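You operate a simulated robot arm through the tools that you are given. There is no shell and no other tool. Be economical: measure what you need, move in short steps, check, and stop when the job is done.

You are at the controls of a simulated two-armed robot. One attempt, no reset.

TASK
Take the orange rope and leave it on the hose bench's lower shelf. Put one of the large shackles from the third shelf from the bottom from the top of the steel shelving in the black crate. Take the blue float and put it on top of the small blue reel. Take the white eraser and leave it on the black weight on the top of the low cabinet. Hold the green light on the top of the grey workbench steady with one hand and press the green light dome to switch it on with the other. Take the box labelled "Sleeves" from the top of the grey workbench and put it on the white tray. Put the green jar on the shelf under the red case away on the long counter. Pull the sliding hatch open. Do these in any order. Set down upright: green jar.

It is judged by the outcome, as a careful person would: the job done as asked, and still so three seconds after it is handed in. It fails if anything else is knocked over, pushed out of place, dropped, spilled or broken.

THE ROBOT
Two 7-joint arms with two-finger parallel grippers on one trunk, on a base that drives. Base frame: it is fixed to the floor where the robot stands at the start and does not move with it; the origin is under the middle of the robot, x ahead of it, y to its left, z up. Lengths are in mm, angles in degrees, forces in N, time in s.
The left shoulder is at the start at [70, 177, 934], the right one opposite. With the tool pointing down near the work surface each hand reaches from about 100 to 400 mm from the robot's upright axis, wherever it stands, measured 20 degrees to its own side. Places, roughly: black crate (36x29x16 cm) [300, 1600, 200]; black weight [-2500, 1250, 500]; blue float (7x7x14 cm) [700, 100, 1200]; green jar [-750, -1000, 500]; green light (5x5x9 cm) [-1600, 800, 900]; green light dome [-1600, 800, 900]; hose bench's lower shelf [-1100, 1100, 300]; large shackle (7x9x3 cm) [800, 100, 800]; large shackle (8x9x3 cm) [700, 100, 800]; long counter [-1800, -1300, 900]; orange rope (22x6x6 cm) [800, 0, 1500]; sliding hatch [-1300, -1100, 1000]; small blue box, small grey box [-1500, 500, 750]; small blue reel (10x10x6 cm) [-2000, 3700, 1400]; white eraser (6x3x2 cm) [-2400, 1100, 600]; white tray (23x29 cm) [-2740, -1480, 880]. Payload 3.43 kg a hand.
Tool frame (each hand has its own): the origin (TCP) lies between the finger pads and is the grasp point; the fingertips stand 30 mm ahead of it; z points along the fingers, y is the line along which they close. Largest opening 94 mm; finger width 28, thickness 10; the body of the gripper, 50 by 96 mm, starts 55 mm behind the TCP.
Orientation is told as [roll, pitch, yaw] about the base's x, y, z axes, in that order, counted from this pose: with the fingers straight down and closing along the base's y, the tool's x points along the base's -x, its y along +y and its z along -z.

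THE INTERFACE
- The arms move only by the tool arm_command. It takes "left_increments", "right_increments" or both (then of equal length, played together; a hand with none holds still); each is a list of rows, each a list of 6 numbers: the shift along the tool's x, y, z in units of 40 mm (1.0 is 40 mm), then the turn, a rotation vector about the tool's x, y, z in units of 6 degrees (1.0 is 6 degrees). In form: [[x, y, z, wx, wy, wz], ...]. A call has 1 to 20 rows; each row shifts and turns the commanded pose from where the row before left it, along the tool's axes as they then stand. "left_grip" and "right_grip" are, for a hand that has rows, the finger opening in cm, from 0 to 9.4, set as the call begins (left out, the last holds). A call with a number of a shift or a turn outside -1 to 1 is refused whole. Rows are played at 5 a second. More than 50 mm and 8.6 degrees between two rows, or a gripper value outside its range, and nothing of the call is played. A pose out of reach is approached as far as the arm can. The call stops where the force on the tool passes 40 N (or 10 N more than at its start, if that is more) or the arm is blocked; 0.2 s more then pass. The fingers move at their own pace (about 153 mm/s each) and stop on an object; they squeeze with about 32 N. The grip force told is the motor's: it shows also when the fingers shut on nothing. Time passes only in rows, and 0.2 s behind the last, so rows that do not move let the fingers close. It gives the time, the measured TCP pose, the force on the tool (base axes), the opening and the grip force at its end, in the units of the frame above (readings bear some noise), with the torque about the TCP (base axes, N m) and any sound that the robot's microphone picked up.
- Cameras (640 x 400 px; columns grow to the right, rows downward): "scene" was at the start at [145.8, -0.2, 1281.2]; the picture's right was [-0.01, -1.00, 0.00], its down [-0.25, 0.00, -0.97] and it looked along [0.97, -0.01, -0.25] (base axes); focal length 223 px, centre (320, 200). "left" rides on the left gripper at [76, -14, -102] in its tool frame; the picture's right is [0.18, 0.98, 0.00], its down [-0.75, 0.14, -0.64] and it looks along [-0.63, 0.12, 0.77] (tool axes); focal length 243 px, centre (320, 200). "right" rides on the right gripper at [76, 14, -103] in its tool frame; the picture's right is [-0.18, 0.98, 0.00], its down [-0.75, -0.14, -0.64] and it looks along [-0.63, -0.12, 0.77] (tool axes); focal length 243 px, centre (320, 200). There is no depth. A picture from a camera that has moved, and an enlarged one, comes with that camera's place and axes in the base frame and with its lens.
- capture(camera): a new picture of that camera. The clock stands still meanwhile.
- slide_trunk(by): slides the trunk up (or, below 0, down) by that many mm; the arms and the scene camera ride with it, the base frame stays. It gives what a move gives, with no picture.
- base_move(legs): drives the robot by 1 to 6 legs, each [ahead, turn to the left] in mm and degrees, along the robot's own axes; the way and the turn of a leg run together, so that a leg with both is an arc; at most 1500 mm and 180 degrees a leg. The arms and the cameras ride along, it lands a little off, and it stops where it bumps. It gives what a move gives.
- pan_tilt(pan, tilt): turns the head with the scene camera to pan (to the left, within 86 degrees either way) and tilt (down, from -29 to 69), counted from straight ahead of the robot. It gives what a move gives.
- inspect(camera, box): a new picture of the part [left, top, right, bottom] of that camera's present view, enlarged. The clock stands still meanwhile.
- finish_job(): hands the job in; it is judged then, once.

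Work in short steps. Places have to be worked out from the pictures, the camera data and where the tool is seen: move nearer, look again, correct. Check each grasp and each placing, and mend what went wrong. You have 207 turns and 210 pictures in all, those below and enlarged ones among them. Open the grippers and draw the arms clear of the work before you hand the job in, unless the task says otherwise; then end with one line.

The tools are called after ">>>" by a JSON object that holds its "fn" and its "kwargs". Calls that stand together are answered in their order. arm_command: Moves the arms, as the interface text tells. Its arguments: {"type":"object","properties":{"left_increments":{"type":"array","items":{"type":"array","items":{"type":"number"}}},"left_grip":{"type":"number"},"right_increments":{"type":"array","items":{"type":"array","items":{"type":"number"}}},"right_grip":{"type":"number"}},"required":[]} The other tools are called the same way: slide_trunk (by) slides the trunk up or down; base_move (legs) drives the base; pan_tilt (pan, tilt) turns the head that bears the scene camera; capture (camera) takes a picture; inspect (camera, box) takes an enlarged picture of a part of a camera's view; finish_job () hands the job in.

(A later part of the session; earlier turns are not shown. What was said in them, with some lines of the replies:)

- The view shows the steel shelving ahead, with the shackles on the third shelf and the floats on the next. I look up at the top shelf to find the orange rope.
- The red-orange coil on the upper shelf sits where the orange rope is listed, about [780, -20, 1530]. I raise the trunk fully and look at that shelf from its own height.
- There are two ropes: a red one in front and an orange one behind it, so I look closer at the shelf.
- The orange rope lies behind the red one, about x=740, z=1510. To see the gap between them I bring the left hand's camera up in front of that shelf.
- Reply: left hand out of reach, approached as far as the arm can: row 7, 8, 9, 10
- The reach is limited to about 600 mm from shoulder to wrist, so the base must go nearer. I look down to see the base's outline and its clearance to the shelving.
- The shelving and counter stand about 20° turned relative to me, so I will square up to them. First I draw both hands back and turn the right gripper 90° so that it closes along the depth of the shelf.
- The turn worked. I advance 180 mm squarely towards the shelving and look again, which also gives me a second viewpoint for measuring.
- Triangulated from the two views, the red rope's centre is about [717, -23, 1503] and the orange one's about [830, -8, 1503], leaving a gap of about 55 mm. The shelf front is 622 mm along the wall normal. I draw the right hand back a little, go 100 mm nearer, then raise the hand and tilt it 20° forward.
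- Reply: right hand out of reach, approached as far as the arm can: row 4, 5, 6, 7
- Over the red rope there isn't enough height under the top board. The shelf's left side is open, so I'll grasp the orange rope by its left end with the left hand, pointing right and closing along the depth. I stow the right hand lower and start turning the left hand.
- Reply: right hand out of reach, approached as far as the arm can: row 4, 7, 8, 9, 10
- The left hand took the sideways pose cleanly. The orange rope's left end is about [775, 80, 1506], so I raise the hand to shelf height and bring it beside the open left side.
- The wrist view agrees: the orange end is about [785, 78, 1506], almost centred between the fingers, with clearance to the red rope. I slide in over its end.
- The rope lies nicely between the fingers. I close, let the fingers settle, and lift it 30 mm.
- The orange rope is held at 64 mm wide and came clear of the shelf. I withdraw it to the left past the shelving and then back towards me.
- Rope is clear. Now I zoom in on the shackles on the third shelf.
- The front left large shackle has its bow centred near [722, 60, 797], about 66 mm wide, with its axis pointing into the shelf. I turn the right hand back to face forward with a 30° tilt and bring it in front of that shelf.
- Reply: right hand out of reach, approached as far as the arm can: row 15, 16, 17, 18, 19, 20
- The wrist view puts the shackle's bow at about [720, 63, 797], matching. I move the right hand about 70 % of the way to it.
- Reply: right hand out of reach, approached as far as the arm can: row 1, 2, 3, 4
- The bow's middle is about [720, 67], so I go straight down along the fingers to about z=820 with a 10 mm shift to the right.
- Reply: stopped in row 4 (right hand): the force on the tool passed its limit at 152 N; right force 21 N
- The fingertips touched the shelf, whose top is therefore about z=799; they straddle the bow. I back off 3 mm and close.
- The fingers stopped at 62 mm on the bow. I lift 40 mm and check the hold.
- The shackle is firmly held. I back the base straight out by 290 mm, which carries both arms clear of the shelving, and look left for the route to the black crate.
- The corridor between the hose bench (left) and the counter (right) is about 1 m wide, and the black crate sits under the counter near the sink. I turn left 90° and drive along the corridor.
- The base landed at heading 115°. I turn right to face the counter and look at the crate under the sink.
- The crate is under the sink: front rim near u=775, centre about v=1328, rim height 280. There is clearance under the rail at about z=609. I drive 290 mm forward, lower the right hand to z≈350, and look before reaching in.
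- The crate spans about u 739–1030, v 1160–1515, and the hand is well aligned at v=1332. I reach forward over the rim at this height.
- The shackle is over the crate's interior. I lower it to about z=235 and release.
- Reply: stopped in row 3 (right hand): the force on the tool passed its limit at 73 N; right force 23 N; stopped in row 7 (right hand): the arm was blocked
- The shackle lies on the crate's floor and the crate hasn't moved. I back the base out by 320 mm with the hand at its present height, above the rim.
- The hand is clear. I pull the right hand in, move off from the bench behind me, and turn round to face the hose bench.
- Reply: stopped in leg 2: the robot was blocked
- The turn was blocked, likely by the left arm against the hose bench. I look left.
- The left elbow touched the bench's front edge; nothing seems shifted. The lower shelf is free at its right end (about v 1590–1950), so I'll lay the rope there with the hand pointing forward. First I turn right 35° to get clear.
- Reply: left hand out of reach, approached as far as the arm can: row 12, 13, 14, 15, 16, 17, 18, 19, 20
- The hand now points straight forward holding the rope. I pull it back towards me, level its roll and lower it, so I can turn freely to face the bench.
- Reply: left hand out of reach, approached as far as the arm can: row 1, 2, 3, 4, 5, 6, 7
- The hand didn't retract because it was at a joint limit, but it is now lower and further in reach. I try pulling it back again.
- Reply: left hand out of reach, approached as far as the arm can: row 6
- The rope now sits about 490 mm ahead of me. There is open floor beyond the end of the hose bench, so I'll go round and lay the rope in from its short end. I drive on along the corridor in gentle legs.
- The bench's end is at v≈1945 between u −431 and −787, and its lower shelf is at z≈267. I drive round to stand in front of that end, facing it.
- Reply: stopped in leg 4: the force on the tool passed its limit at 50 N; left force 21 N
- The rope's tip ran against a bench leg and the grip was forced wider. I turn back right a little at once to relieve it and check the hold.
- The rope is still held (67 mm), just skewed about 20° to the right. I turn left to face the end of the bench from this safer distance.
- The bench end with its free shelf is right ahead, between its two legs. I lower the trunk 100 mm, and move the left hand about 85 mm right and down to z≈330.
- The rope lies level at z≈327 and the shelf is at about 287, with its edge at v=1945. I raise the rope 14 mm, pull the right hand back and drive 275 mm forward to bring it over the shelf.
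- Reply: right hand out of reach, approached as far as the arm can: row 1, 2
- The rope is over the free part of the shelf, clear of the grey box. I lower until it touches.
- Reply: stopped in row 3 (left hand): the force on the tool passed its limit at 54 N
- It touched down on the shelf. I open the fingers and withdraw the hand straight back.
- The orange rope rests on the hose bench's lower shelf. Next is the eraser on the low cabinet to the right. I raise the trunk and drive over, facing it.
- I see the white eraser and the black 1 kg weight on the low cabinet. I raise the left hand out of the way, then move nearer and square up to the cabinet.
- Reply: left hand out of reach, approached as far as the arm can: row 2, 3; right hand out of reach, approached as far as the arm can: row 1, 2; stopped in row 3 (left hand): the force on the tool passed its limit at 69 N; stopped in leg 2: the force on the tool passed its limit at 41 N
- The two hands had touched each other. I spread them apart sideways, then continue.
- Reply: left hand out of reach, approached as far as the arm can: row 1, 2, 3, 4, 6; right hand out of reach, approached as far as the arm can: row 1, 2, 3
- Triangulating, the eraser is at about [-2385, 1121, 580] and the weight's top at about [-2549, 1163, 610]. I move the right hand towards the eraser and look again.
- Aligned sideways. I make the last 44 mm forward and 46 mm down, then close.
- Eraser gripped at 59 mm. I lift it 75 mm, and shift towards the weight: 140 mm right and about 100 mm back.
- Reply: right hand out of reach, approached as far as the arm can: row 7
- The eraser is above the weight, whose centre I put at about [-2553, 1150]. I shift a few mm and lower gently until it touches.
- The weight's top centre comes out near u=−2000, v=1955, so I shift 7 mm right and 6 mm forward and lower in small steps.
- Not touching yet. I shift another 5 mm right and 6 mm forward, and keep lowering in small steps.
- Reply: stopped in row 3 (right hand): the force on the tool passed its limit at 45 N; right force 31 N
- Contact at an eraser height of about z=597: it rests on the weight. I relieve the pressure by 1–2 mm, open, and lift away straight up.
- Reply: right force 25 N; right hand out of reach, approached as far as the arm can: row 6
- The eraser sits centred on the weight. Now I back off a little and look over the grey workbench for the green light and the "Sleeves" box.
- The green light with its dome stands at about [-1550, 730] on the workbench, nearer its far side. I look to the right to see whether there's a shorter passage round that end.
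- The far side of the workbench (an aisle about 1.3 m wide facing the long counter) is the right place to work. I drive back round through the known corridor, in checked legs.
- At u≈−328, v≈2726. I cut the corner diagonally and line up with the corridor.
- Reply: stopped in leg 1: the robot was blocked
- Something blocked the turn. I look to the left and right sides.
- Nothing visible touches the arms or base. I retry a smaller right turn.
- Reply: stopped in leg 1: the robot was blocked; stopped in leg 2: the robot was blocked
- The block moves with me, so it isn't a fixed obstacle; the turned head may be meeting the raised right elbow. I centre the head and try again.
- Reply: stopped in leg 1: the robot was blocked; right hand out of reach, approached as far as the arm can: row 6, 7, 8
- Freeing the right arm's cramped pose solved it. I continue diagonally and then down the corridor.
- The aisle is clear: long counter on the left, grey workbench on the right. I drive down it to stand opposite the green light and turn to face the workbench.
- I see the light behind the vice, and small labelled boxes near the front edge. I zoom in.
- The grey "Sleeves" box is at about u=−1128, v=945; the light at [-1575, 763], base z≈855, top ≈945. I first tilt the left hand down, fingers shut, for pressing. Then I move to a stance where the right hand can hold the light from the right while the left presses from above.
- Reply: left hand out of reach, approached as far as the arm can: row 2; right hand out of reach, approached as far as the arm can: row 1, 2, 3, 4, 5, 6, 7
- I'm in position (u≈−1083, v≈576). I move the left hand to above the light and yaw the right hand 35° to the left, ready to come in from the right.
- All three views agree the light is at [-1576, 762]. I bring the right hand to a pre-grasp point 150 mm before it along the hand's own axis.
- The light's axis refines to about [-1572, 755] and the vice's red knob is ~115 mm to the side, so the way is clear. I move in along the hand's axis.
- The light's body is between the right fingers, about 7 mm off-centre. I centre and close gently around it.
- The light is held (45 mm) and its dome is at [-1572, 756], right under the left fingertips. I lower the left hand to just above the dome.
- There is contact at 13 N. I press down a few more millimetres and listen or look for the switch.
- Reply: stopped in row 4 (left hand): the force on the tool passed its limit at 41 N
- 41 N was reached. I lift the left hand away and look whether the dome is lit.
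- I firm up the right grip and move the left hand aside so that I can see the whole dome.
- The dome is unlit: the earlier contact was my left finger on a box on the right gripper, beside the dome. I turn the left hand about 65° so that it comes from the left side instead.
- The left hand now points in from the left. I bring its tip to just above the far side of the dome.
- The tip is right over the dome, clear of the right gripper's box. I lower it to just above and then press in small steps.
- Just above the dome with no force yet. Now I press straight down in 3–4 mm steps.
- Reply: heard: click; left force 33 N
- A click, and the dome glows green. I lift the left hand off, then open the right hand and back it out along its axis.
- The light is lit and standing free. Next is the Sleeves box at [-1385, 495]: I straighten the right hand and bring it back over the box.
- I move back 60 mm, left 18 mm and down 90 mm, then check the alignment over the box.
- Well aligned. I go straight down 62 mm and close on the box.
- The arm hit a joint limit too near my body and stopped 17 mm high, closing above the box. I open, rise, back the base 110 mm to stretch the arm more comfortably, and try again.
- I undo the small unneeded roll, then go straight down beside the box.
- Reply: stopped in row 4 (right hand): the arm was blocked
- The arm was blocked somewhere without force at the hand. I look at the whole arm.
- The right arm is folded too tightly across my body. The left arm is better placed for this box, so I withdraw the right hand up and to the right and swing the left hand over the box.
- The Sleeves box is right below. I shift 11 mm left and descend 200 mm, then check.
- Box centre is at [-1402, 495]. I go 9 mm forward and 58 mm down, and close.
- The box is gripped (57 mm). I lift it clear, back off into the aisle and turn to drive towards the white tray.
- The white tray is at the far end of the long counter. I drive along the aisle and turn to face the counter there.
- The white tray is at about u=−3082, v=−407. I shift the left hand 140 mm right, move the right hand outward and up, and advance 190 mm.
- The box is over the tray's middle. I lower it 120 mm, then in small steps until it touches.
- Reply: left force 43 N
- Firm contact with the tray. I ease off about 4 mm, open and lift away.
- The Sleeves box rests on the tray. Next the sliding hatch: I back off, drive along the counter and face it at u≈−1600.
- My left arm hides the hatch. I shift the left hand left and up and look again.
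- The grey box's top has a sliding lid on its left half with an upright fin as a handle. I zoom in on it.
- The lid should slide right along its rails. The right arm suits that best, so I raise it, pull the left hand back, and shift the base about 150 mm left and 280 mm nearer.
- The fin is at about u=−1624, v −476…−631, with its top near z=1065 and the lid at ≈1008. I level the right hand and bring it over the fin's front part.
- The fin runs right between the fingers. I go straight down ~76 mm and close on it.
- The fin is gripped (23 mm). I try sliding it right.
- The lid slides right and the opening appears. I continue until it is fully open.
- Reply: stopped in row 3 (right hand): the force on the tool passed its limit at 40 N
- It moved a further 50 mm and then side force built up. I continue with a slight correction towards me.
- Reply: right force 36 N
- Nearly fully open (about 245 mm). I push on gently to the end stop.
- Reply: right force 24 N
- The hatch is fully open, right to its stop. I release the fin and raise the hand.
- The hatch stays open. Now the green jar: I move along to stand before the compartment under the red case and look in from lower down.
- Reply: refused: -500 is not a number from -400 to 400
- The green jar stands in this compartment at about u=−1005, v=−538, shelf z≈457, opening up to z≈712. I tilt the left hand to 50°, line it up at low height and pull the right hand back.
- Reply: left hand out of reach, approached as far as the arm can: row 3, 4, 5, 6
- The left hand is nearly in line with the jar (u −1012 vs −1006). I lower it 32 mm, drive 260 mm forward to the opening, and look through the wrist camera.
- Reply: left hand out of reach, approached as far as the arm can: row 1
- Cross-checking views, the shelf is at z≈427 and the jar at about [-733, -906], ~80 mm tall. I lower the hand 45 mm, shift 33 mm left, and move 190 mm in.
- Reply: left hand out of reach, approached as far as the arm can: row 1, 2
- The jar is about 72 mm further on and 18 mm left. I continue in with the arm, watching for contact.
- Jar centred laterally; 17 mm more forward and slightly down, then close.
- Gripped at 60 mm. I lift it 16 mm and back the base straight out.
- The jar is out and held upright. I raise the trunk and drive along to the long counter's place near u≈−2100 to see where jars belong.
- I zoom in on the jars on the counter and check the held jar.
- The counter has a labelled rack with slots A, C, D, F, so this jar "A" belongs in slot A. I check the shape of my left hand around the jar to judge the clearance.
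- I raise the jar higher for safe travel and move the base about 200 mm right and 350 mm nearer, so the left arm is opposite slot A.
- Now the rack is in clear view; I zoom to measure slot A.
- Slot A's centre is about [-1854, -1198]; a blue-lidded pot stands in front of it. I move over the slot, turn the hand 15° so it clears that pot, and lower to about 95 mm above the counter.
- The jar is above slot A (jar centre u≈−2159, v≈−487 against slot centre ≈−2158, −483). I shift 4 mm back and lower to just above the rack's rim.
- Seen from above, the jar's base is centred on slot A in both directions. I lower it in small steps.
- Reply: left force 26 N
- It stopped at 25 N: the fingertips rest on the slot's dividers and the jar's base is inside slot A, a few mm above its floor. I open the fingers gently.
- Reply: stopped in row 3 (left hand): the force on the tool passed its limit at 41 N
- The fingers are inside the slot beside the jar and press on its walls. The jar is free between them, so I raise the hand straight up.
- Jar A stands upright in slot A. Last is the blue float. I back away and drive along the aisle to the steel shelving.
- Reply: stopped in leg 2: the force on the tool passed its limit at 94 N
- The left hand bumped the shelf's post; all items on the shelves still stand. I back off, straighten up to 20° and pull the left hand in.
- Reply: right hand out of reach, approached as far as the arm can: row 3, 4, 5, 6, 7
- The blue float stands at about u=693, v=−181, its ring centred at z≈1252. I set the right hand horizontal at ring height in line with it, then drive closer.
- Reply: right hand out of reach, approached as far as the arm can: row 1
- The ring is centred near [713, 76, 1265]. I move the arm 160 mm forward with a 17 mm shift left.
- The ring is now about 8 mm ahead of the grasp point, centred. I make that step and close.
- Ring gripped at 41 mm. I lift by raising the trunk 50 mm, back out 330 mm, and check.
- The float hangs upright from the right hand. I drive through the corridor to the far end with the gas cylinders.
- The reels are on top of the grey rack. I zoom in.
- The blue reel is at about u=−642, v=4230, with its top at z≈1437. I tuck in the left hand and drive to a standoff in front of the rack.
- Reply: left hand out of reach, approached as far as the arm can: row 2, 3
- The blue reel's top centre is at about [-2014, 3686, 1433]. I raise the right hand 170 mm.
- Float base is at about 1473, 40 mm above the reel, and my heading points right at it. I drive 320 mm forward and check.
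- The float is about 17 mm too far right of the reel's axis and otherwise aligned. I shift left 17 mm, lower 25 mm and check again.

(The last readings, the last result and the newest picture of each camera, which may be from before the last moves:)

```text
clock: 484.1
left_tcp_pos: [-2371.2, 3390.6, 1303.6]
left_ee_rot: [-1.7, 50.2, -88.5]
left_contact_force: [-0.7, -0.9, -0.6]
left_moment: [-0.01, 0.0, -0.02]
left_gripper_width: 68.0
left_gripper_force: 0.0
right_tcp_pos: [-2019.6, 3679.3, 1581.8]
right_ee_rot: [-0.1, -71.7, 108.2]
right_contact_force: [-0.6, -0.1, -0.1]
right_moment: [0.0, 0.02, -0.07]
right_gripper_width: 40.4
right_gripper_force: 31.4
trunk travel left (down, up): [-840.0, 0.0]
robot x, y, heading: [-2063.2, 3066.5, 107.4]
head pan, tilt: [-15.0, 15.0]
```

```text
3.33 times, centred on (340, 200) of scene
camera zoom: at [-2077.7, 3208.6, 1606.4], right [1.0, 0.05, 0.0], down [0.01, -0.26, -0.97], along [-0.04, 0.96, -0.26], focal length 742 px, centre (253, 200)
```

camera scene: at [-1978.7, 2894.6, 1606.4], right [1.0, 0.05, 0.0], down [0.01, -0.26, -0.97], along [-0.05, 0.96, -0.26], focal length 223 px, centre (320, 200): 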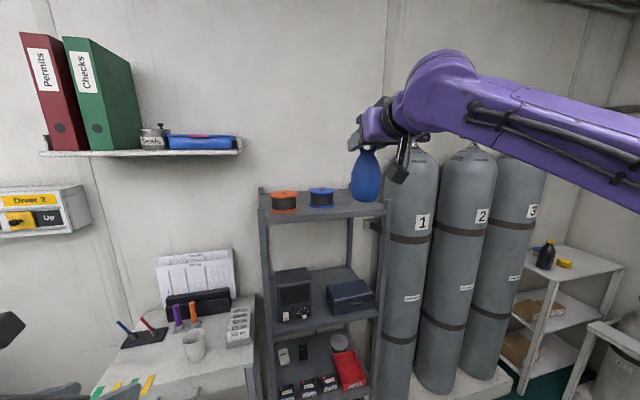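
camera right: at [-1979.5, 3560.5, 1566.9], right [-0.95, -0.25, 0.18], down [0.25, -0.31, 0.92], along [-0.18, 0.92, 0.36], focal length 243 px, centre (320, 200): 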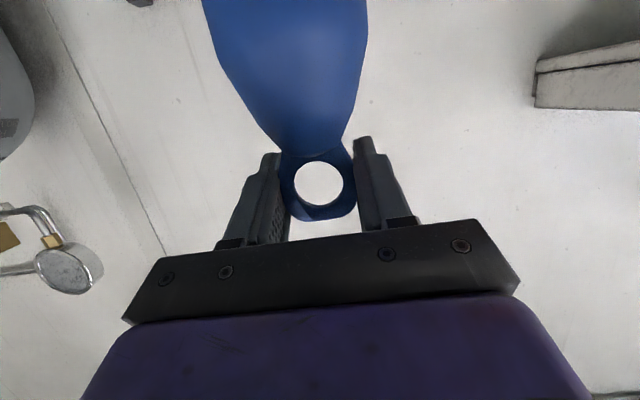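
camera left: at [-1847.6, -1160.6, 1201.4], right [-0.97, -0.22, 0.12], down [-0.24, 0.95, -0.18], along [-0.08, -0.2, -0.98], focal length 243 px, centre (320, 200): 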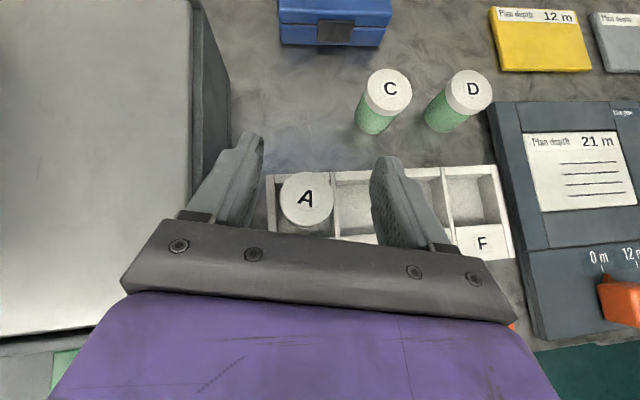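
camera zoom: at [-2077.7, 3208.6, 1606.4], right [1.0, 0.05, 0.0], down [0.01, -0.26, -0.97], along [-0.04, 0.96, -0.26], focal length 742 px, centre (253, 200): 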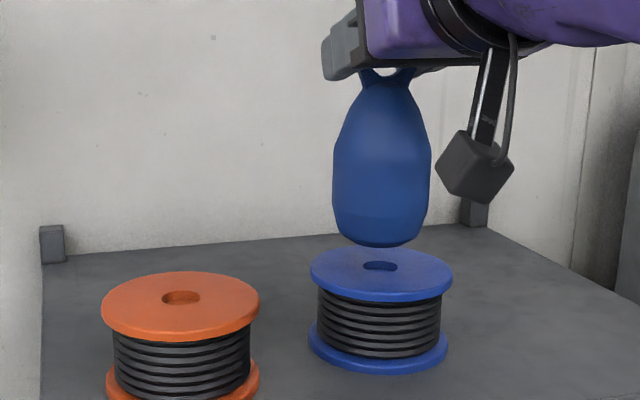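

Laterally centred now. I lower another 10 mm and compare again.

>>> {"fn": "arm_command", "kwargs": {"right_increments": [[0.12, 0, 0.04, 0, 0, 0], [0.12, 0, 0.04, 0, 0, 0], [0, 0, 0, 0, 0, 0]]}}

>>> {"fn": "inspect", "kwargs": {"camera": "scene", "box": [310, 170, 390, 230]}}

```text
clock: 484.9
left_tcp_pos: [-2371.4, 3391.3, 1304.2]
left_ee_rot: [-1.7, 50.3, -88.5]
left_contact_force: [1.0, 0.5, -0.5]
left_moment: [0.01, 0.02, 0.02]
left_gripper_width: 67.8
left_gripper_force: 0.0
right_tcp_pos: [-2020.5, 3679.1, 1571.1]
right_ee_rot: [0.2, -71.8, 108.1]
right_contact_force: [0.7, 0.3, -1.3]
right_moment: [-0.01, -0.04, 0.0]
right_gripper_width: 40.4
right_gripper_force: 31.6
trunk travel left (down, up): [-840.0, 0.0]
robot x, y, heading: [-2063.0, 3067.9, 108.0]
head pan, tilt: [-15.0, 15.0]
```

```text
6.67 times, centred on (350, 200) of scene
camera zoom: at [-2077.1, 3208.7, 1606.4], right [1.0, 0.05, 0.0], down [0.01, -0.26, -0.97], along [-0.04, 0.96, -0.26], focal length 1484 px, centre (120, 200)
```

zoom: 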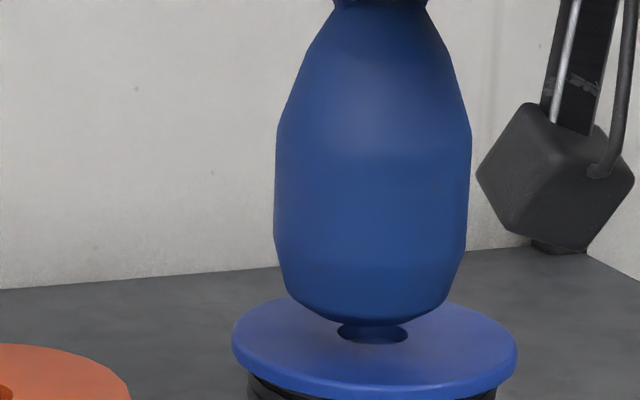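

I lower in 3 mm steps to find the contact, which tells how far off the float is in depth.

>>> {"fn": "arm_command", "kwargs": {"right_increments": [[0.07, 0, 0.023, 0, 0, 0], [0.07, 0, 0.023, 0, 0, 0], [0, 0, 0, 0, 0, 0]]}}

>>> {"fn": "inspect", "kwargs": {"camera": "scene", "box": [310, 170, 390, 230]}}

```text
clock: 485.7
left_tcp_pos: [-2370.7, 3391.5, 1303.6]
left_ee_rot: [-1.8, 50.2, -88.7]
left_contact_force: [-0.1, 0.3, -0.3]
left_moment: [0.02, -0.03, -0.01]
left_gripper_width: 68.1
left_gripper_force: 0.1
right_tcp_pos: [-2021.3, 3677.9, 1564.6]
right_ee_rot: [0.1, -71.8, 108.2]
right_contact_force: [0.4, -0.2, -0.2]
right_moment: [0.01, 0.02, -0.01]
right_gripper_width: 40.2
right_gripper_force: 31.9
trunk travel left (down, up): [-840.0, 0.0]
robot x, y, heading: [-2061.3, 3066.1, 107.5]
head pan, tilt: [-15.0, 15.0]
```

```text
6.67 times, centred on (350, 200) of scene
camera zoom: at [-2076.8, 3209.1, 1606.4], right [1.0, 0.05, 0.0], down [0.01, -0.26, -0.97], along [-0.04, 0.96, -0.26], focal length 1484 px, centre (120, 200)
```

zoom: 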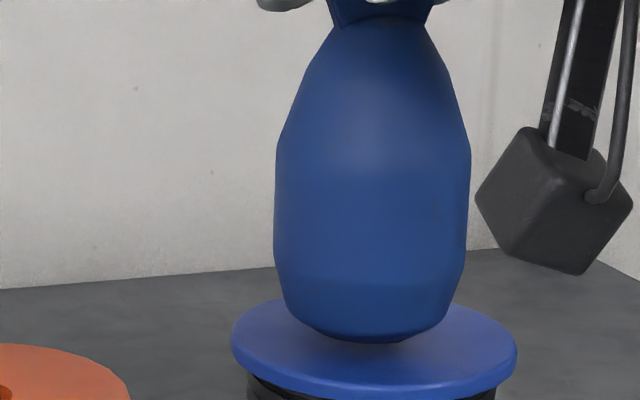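

Still free; about 8 mm to go if aligned. I continue.

>>> {"fn": "arm_command", "kwargs": {"right_increments": [[0.06, 0, 0.02, 0, 0, 0], [0.06, 0, 0.02, 0, 0, 0], [0.04, 0, 0.013, 0, 0, 0], [0, 0, 0, 0, 0, 0]]}}

>>> {"fn": "inspect", "kwargs": {"camera": "scene", "box": [310, 170, 390, 230]}}

```text
clock: 486.7
left_tcp_pos: [-2371.5, 3390.8, 1303.3]
left_ee_rot: [-1.8, 50.2, -88.6]
left_contact_force: [-0.2, -0.9, 0.1]
left_moment: [0.02, 0.02, -0.01]
left_gripper_width: 67.9
left_gripper_force: 0.0
right_tcp_pos: [-2022.3, 3679.1, 1557.6]
right_ee_rot: [0.1, -71.8, 108.0]
right_contact_force: [0.8, 0.8, 0.9]
right_moment: [0.13, -0.03, 0.02]
right_gripper_width: 40.5
right_gripper_force: 32.2
trunk travel left (down, up): [-840.0, 0.0]
robot x, y, heading: [-2064.0, 3066.2, 107.6]
head pan, tilt: [-15.0, 15.0]
```

```text
6.67 times, centred on (350, 200) of scene
camera zoom: at [-2076.9, 3208.8, 1606.4], right [1.0, 0.05, 0.0], down [0.01, -0.26, -0.97], along [-0.04, 0.96, -0.26], focal length 1484 px, centre (120, 200)
```

zoom: 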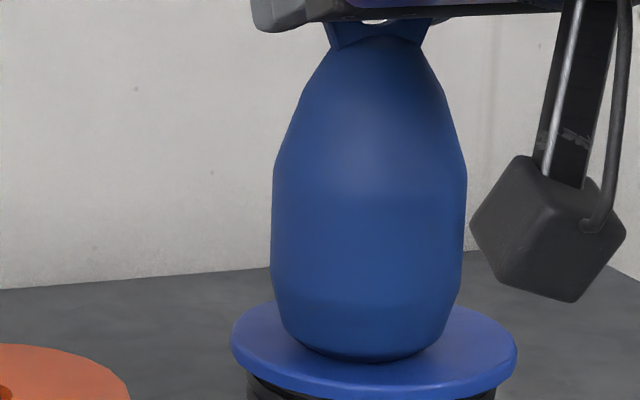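

The base now looks centred on the reel and first contact shows. I lower 2 mm more to seat it.

>>> {"fn": "arm_command", "kwargs": {"right_increments": [[0.03, 0, 0.01, 0, 0, 0], [0.02, 0, 0.006, 0, 0, 0], [0, 0, 0, 0, 0, 0]]}}

>>> {"fn": "inspect", "kwargs": {"camera": "scene", "box": [290, 140, 410, 230]}}

```text
clock: 487.5
left_tcp_pos: [-2372.5, 3390.5, 1304.1]
left_ee_rot: [-1.6, 50.3, -88.5]
left_contact_force: [0.2, 0.4, -0.1]
left_moment: [0.01, 0.02, -0.01]
left_gripper_width: 67.9
left_gripper_force: 0.2
right_tcp_pos: [-2021.1, 3677.4, 1558.7]
right_ee_rot: [0.2, -72.0, 108.0]
right_contact_force: [-0.8, 6.2, 17.5]
right_moment: [0.41, -0.18, 0.02]
right_gripper_width: 40.7
right_gripper_force: 32.2
trunk travel left (down, up): [-840.0, 0.0]
robot x, y, heading: [-2057.9, 3064.7, 107.8]
head pan, tilt: [-15.0, 15.0]
```

```text
4.44 times, centred on (350, 185) of scene
camera zoom: at [-2077.2, 3207.7, 1606.7], right [1.0, 0.05, 0.0], down [0.01, -0.26, -0.97], along [-0.04, 0.97, -0.26], focal length 990 px, centre (187, 267)
```

zoom: 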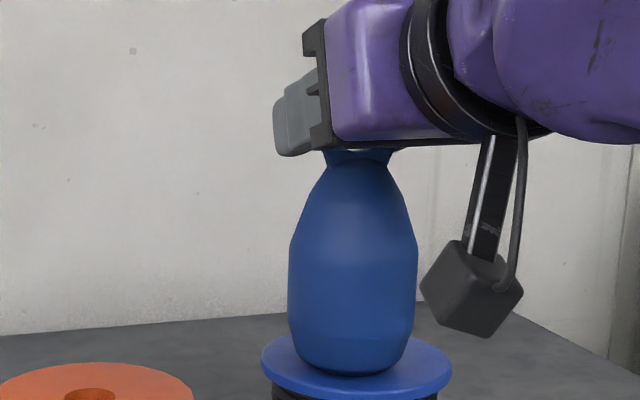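

Contact at 17 N, the float stands upright on the reel. I ease off 1 mm and open the fingers slowly.

>>> {"fn": "arm_command", "kwargs": {"right_increments": [[-0.03, 0, -0.01, 0, 0, 0], [0, 0, 0, 0, 0, 0]], "right_grip": 3.9}}

>>> {"fn": "arm_command", "kwargs": {"right_increments": [[0, 0, 0, 0, 0, 0], [0, 0, 0, 0, 0, 0], [0, 0, 0, 0, 0, 0]], "right_grip": 6.4}}

>>> {"fn": "capture", "kwargs": {"camera": "right"}}

>>> {"fn": "inspect", "kwargs": {"camera": "scene", "box": [290, 140, 410, 230]}}

```text
clock: 488.1
left_tcp_pos: [-2372.8, 3391.3, 1304.5]
left_ee_rot: [-1.7, 50.3, -88.5]
left_contact_force: [-0.4, 0.6, 0.0]
left_moment: [0.03, 0.0, 0.0]
left_gripper_width: 68.0
left_gripper_force: 0.0
right_tcp_pos: [-2022.9, 3676.4, 1558.3]
right_ee_rot: [0.0, -71.8, 108.2]
right_contact_force: [-2.2, 4.5, 17.5]
right_moment: [0.42, 0.11, 0.02]
right_gripper_width: 40.4
right_gripper_force: 32.6
trunk travel left (down, up): [-840.0, 0.0]
robot x, y, heading: [-2057.7, 3065.4, 107.6]
head pan, tilt: [-15.0, 15.0]
```

```text
clock: 488.9
left_tcp_pos: [-2371.4, 3390.4, 1303.7]
left_ee_rot: [-1.8, 50.2, -88.6]
left_contact_force: [-0.1, 0.6, 0.3]
left_moment: [0.0, -0.01, 0.01]
left_gripper_width: 68.0
left_gripper_force: 0.0
right_tcp_pos: [-2021.1, 3679.6, 1556.4]
right_ee_rot: [0.1, -71.8, 108.1]
right_contact_force: [0.5, 0.8, 0.0]
right_moment: [0.02, 0.02, -0.01]
right_gripper_width: 64.0
right_gripper_force: 0.0
trunk travel left (down, up): [-840.0, 0.0]
robot x, y, heading: [-2059.8, 3063.7, 107.9]
head pan, tilt: [-15.0, 15.0]
```

```text
25 pictures are left
camera right: at [-1996.3, 3559.5, 1516.4], right [-0.95, -0.25, 0.18], down [0.25, -0.31, 0.92], along [-0.18, 0.92, 0.36], focal length 243 px, centre (320, 200)
```

right: 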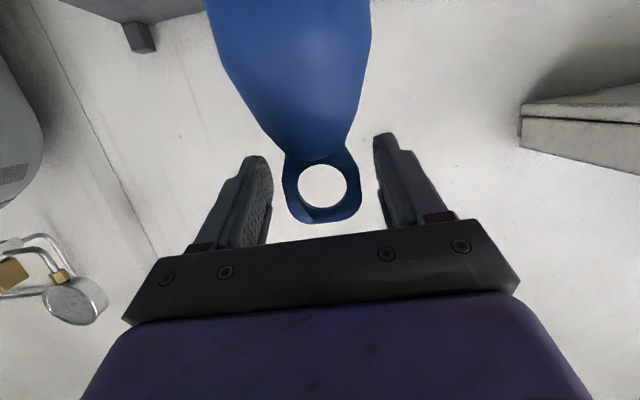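

```text
4.44 times, centred on (350, 185) of scene
camera zoom: at [-2076.8, 3208.9, 1606.4], right [1.0, 0.05, 0.0], down [0.01, -0.26, -0.97], along [-0.04, 0.96, -0.26], focal length 990 px, centre (187, 267)
```

zoom: 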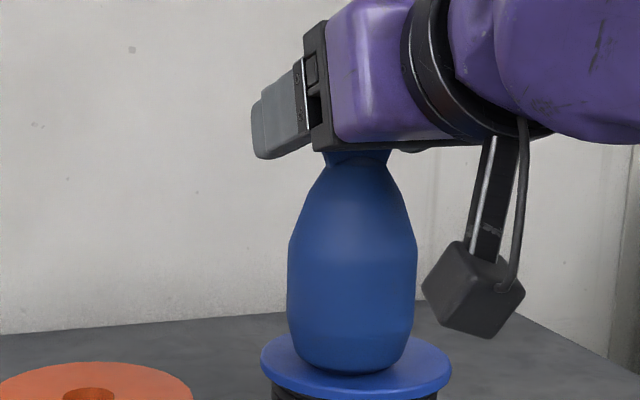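

The float stands free on the reel. I pull the arm straight back 110 mm, then back the base off and take a last look.

>>> {"fn": "arm_command", "kwargs": {"right_increments": [[0.15, 0, -0.47, 0, 0, 0], [0.23, 0, -0.71, 0, 0, 0], [0.25, 0, -0.8, 0, 0, 0], [0.25, 0, -0.8, 0, 0, 0]]}}

>>> {"fn": "base_move", "kwargs": {"legs": [[-350, 0]]}}

>>> {"fn": "inspect", "kwargs": {"camera": "scene", "box": [220, 120, 420, 245]}}

```text
clock: 489.9
left_tcp_pos: [-2371.5, 3390.9, 1305.2]
left_ee_rot: [-1.8, 50.3, -88.6]
left_contact_force: [0.7, -0.5, -0.5]
left_moment: [-0.03, -0.02, -0.02]
left_gripper_width: 67.8
left_gripper_force: 0.1
right_tcp_pos: [-1985.8, 3566.6, 1555.9]
right_ee_rot: [0.1, -71.9, 108.0]
right_contact_force: [0.3, -0.8, -0.6]
right_moment: [0.01, -0.02, 0.02]
right_gripper_width: 64.0
right_gripper_force: 0.0
trunk travel left (down, up): [-840.0, 0.0]
robot x, y, heading: [-2060.0, 3066.2, 107.9]
head pan, tilt: [-15.0, 15.0]
```

```text
clock: 492.2
left_tcp_pos: [-2269.0, 3061.4, 1304.1]
left_ee_rot: [-1.7, 50.0, -88.0]
left_contact_force: [-0.6, 0.5, 0.4]
left_moment: [0.01, -0.01, 0.03]
left_gripper_width: 68.1
left_gripper_force: 0.1
right_tcp_pos: [-1885.7, 3244.2, 1554.9]
right_ee_rot: [0.1, -71.8, 108.6]
right_contact_force: [-0.4, -0.7, 0.3]
right_moment: [0.01, 0.02, -0.02]
right_gripper_width: 64.0
right_gripper_force: 0.1
trunk travel left (down, up): [-840.0, 0.0]
robot x, y, heading: [-1950.1, 2739.2, 108.4]
head pan, tilt: [-15.0, 15.0]
```

```text
3.20 times, centred on (320, 182) of scene
camera zoom: at [-1972.8, 2883.0, 1606.1], right [1.0, 0.06, 0.0], down [0.02, -0.26, -0.97], along [-0.05, 0.96, -0.26], focal length 712 px, centre (320, 256)
```

zoom: 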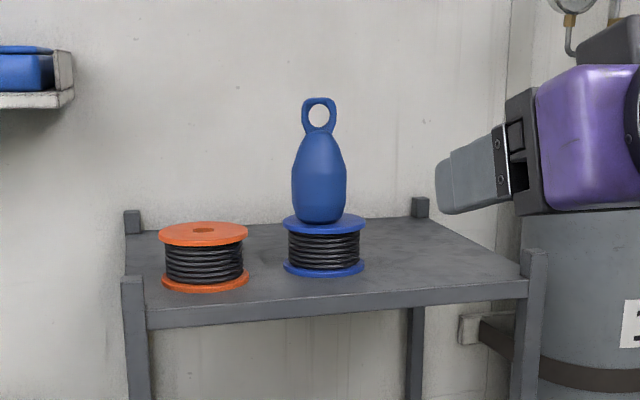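

The float stands upright and centred on the blue reel. All eight tasks are done, the grippers are open and the arms are clear, so I hand in.

>>> {"fn": "finish_job", "kwargs": {}}

```text
The job is handed in.
```

All eight tasks are done and the job is handed in. Two accidental contacts happened along the way: the left elbow touched the hose bench edge, and the left hand bumped the steel shelving post hard (94 N). I saw nothing displaced after either.
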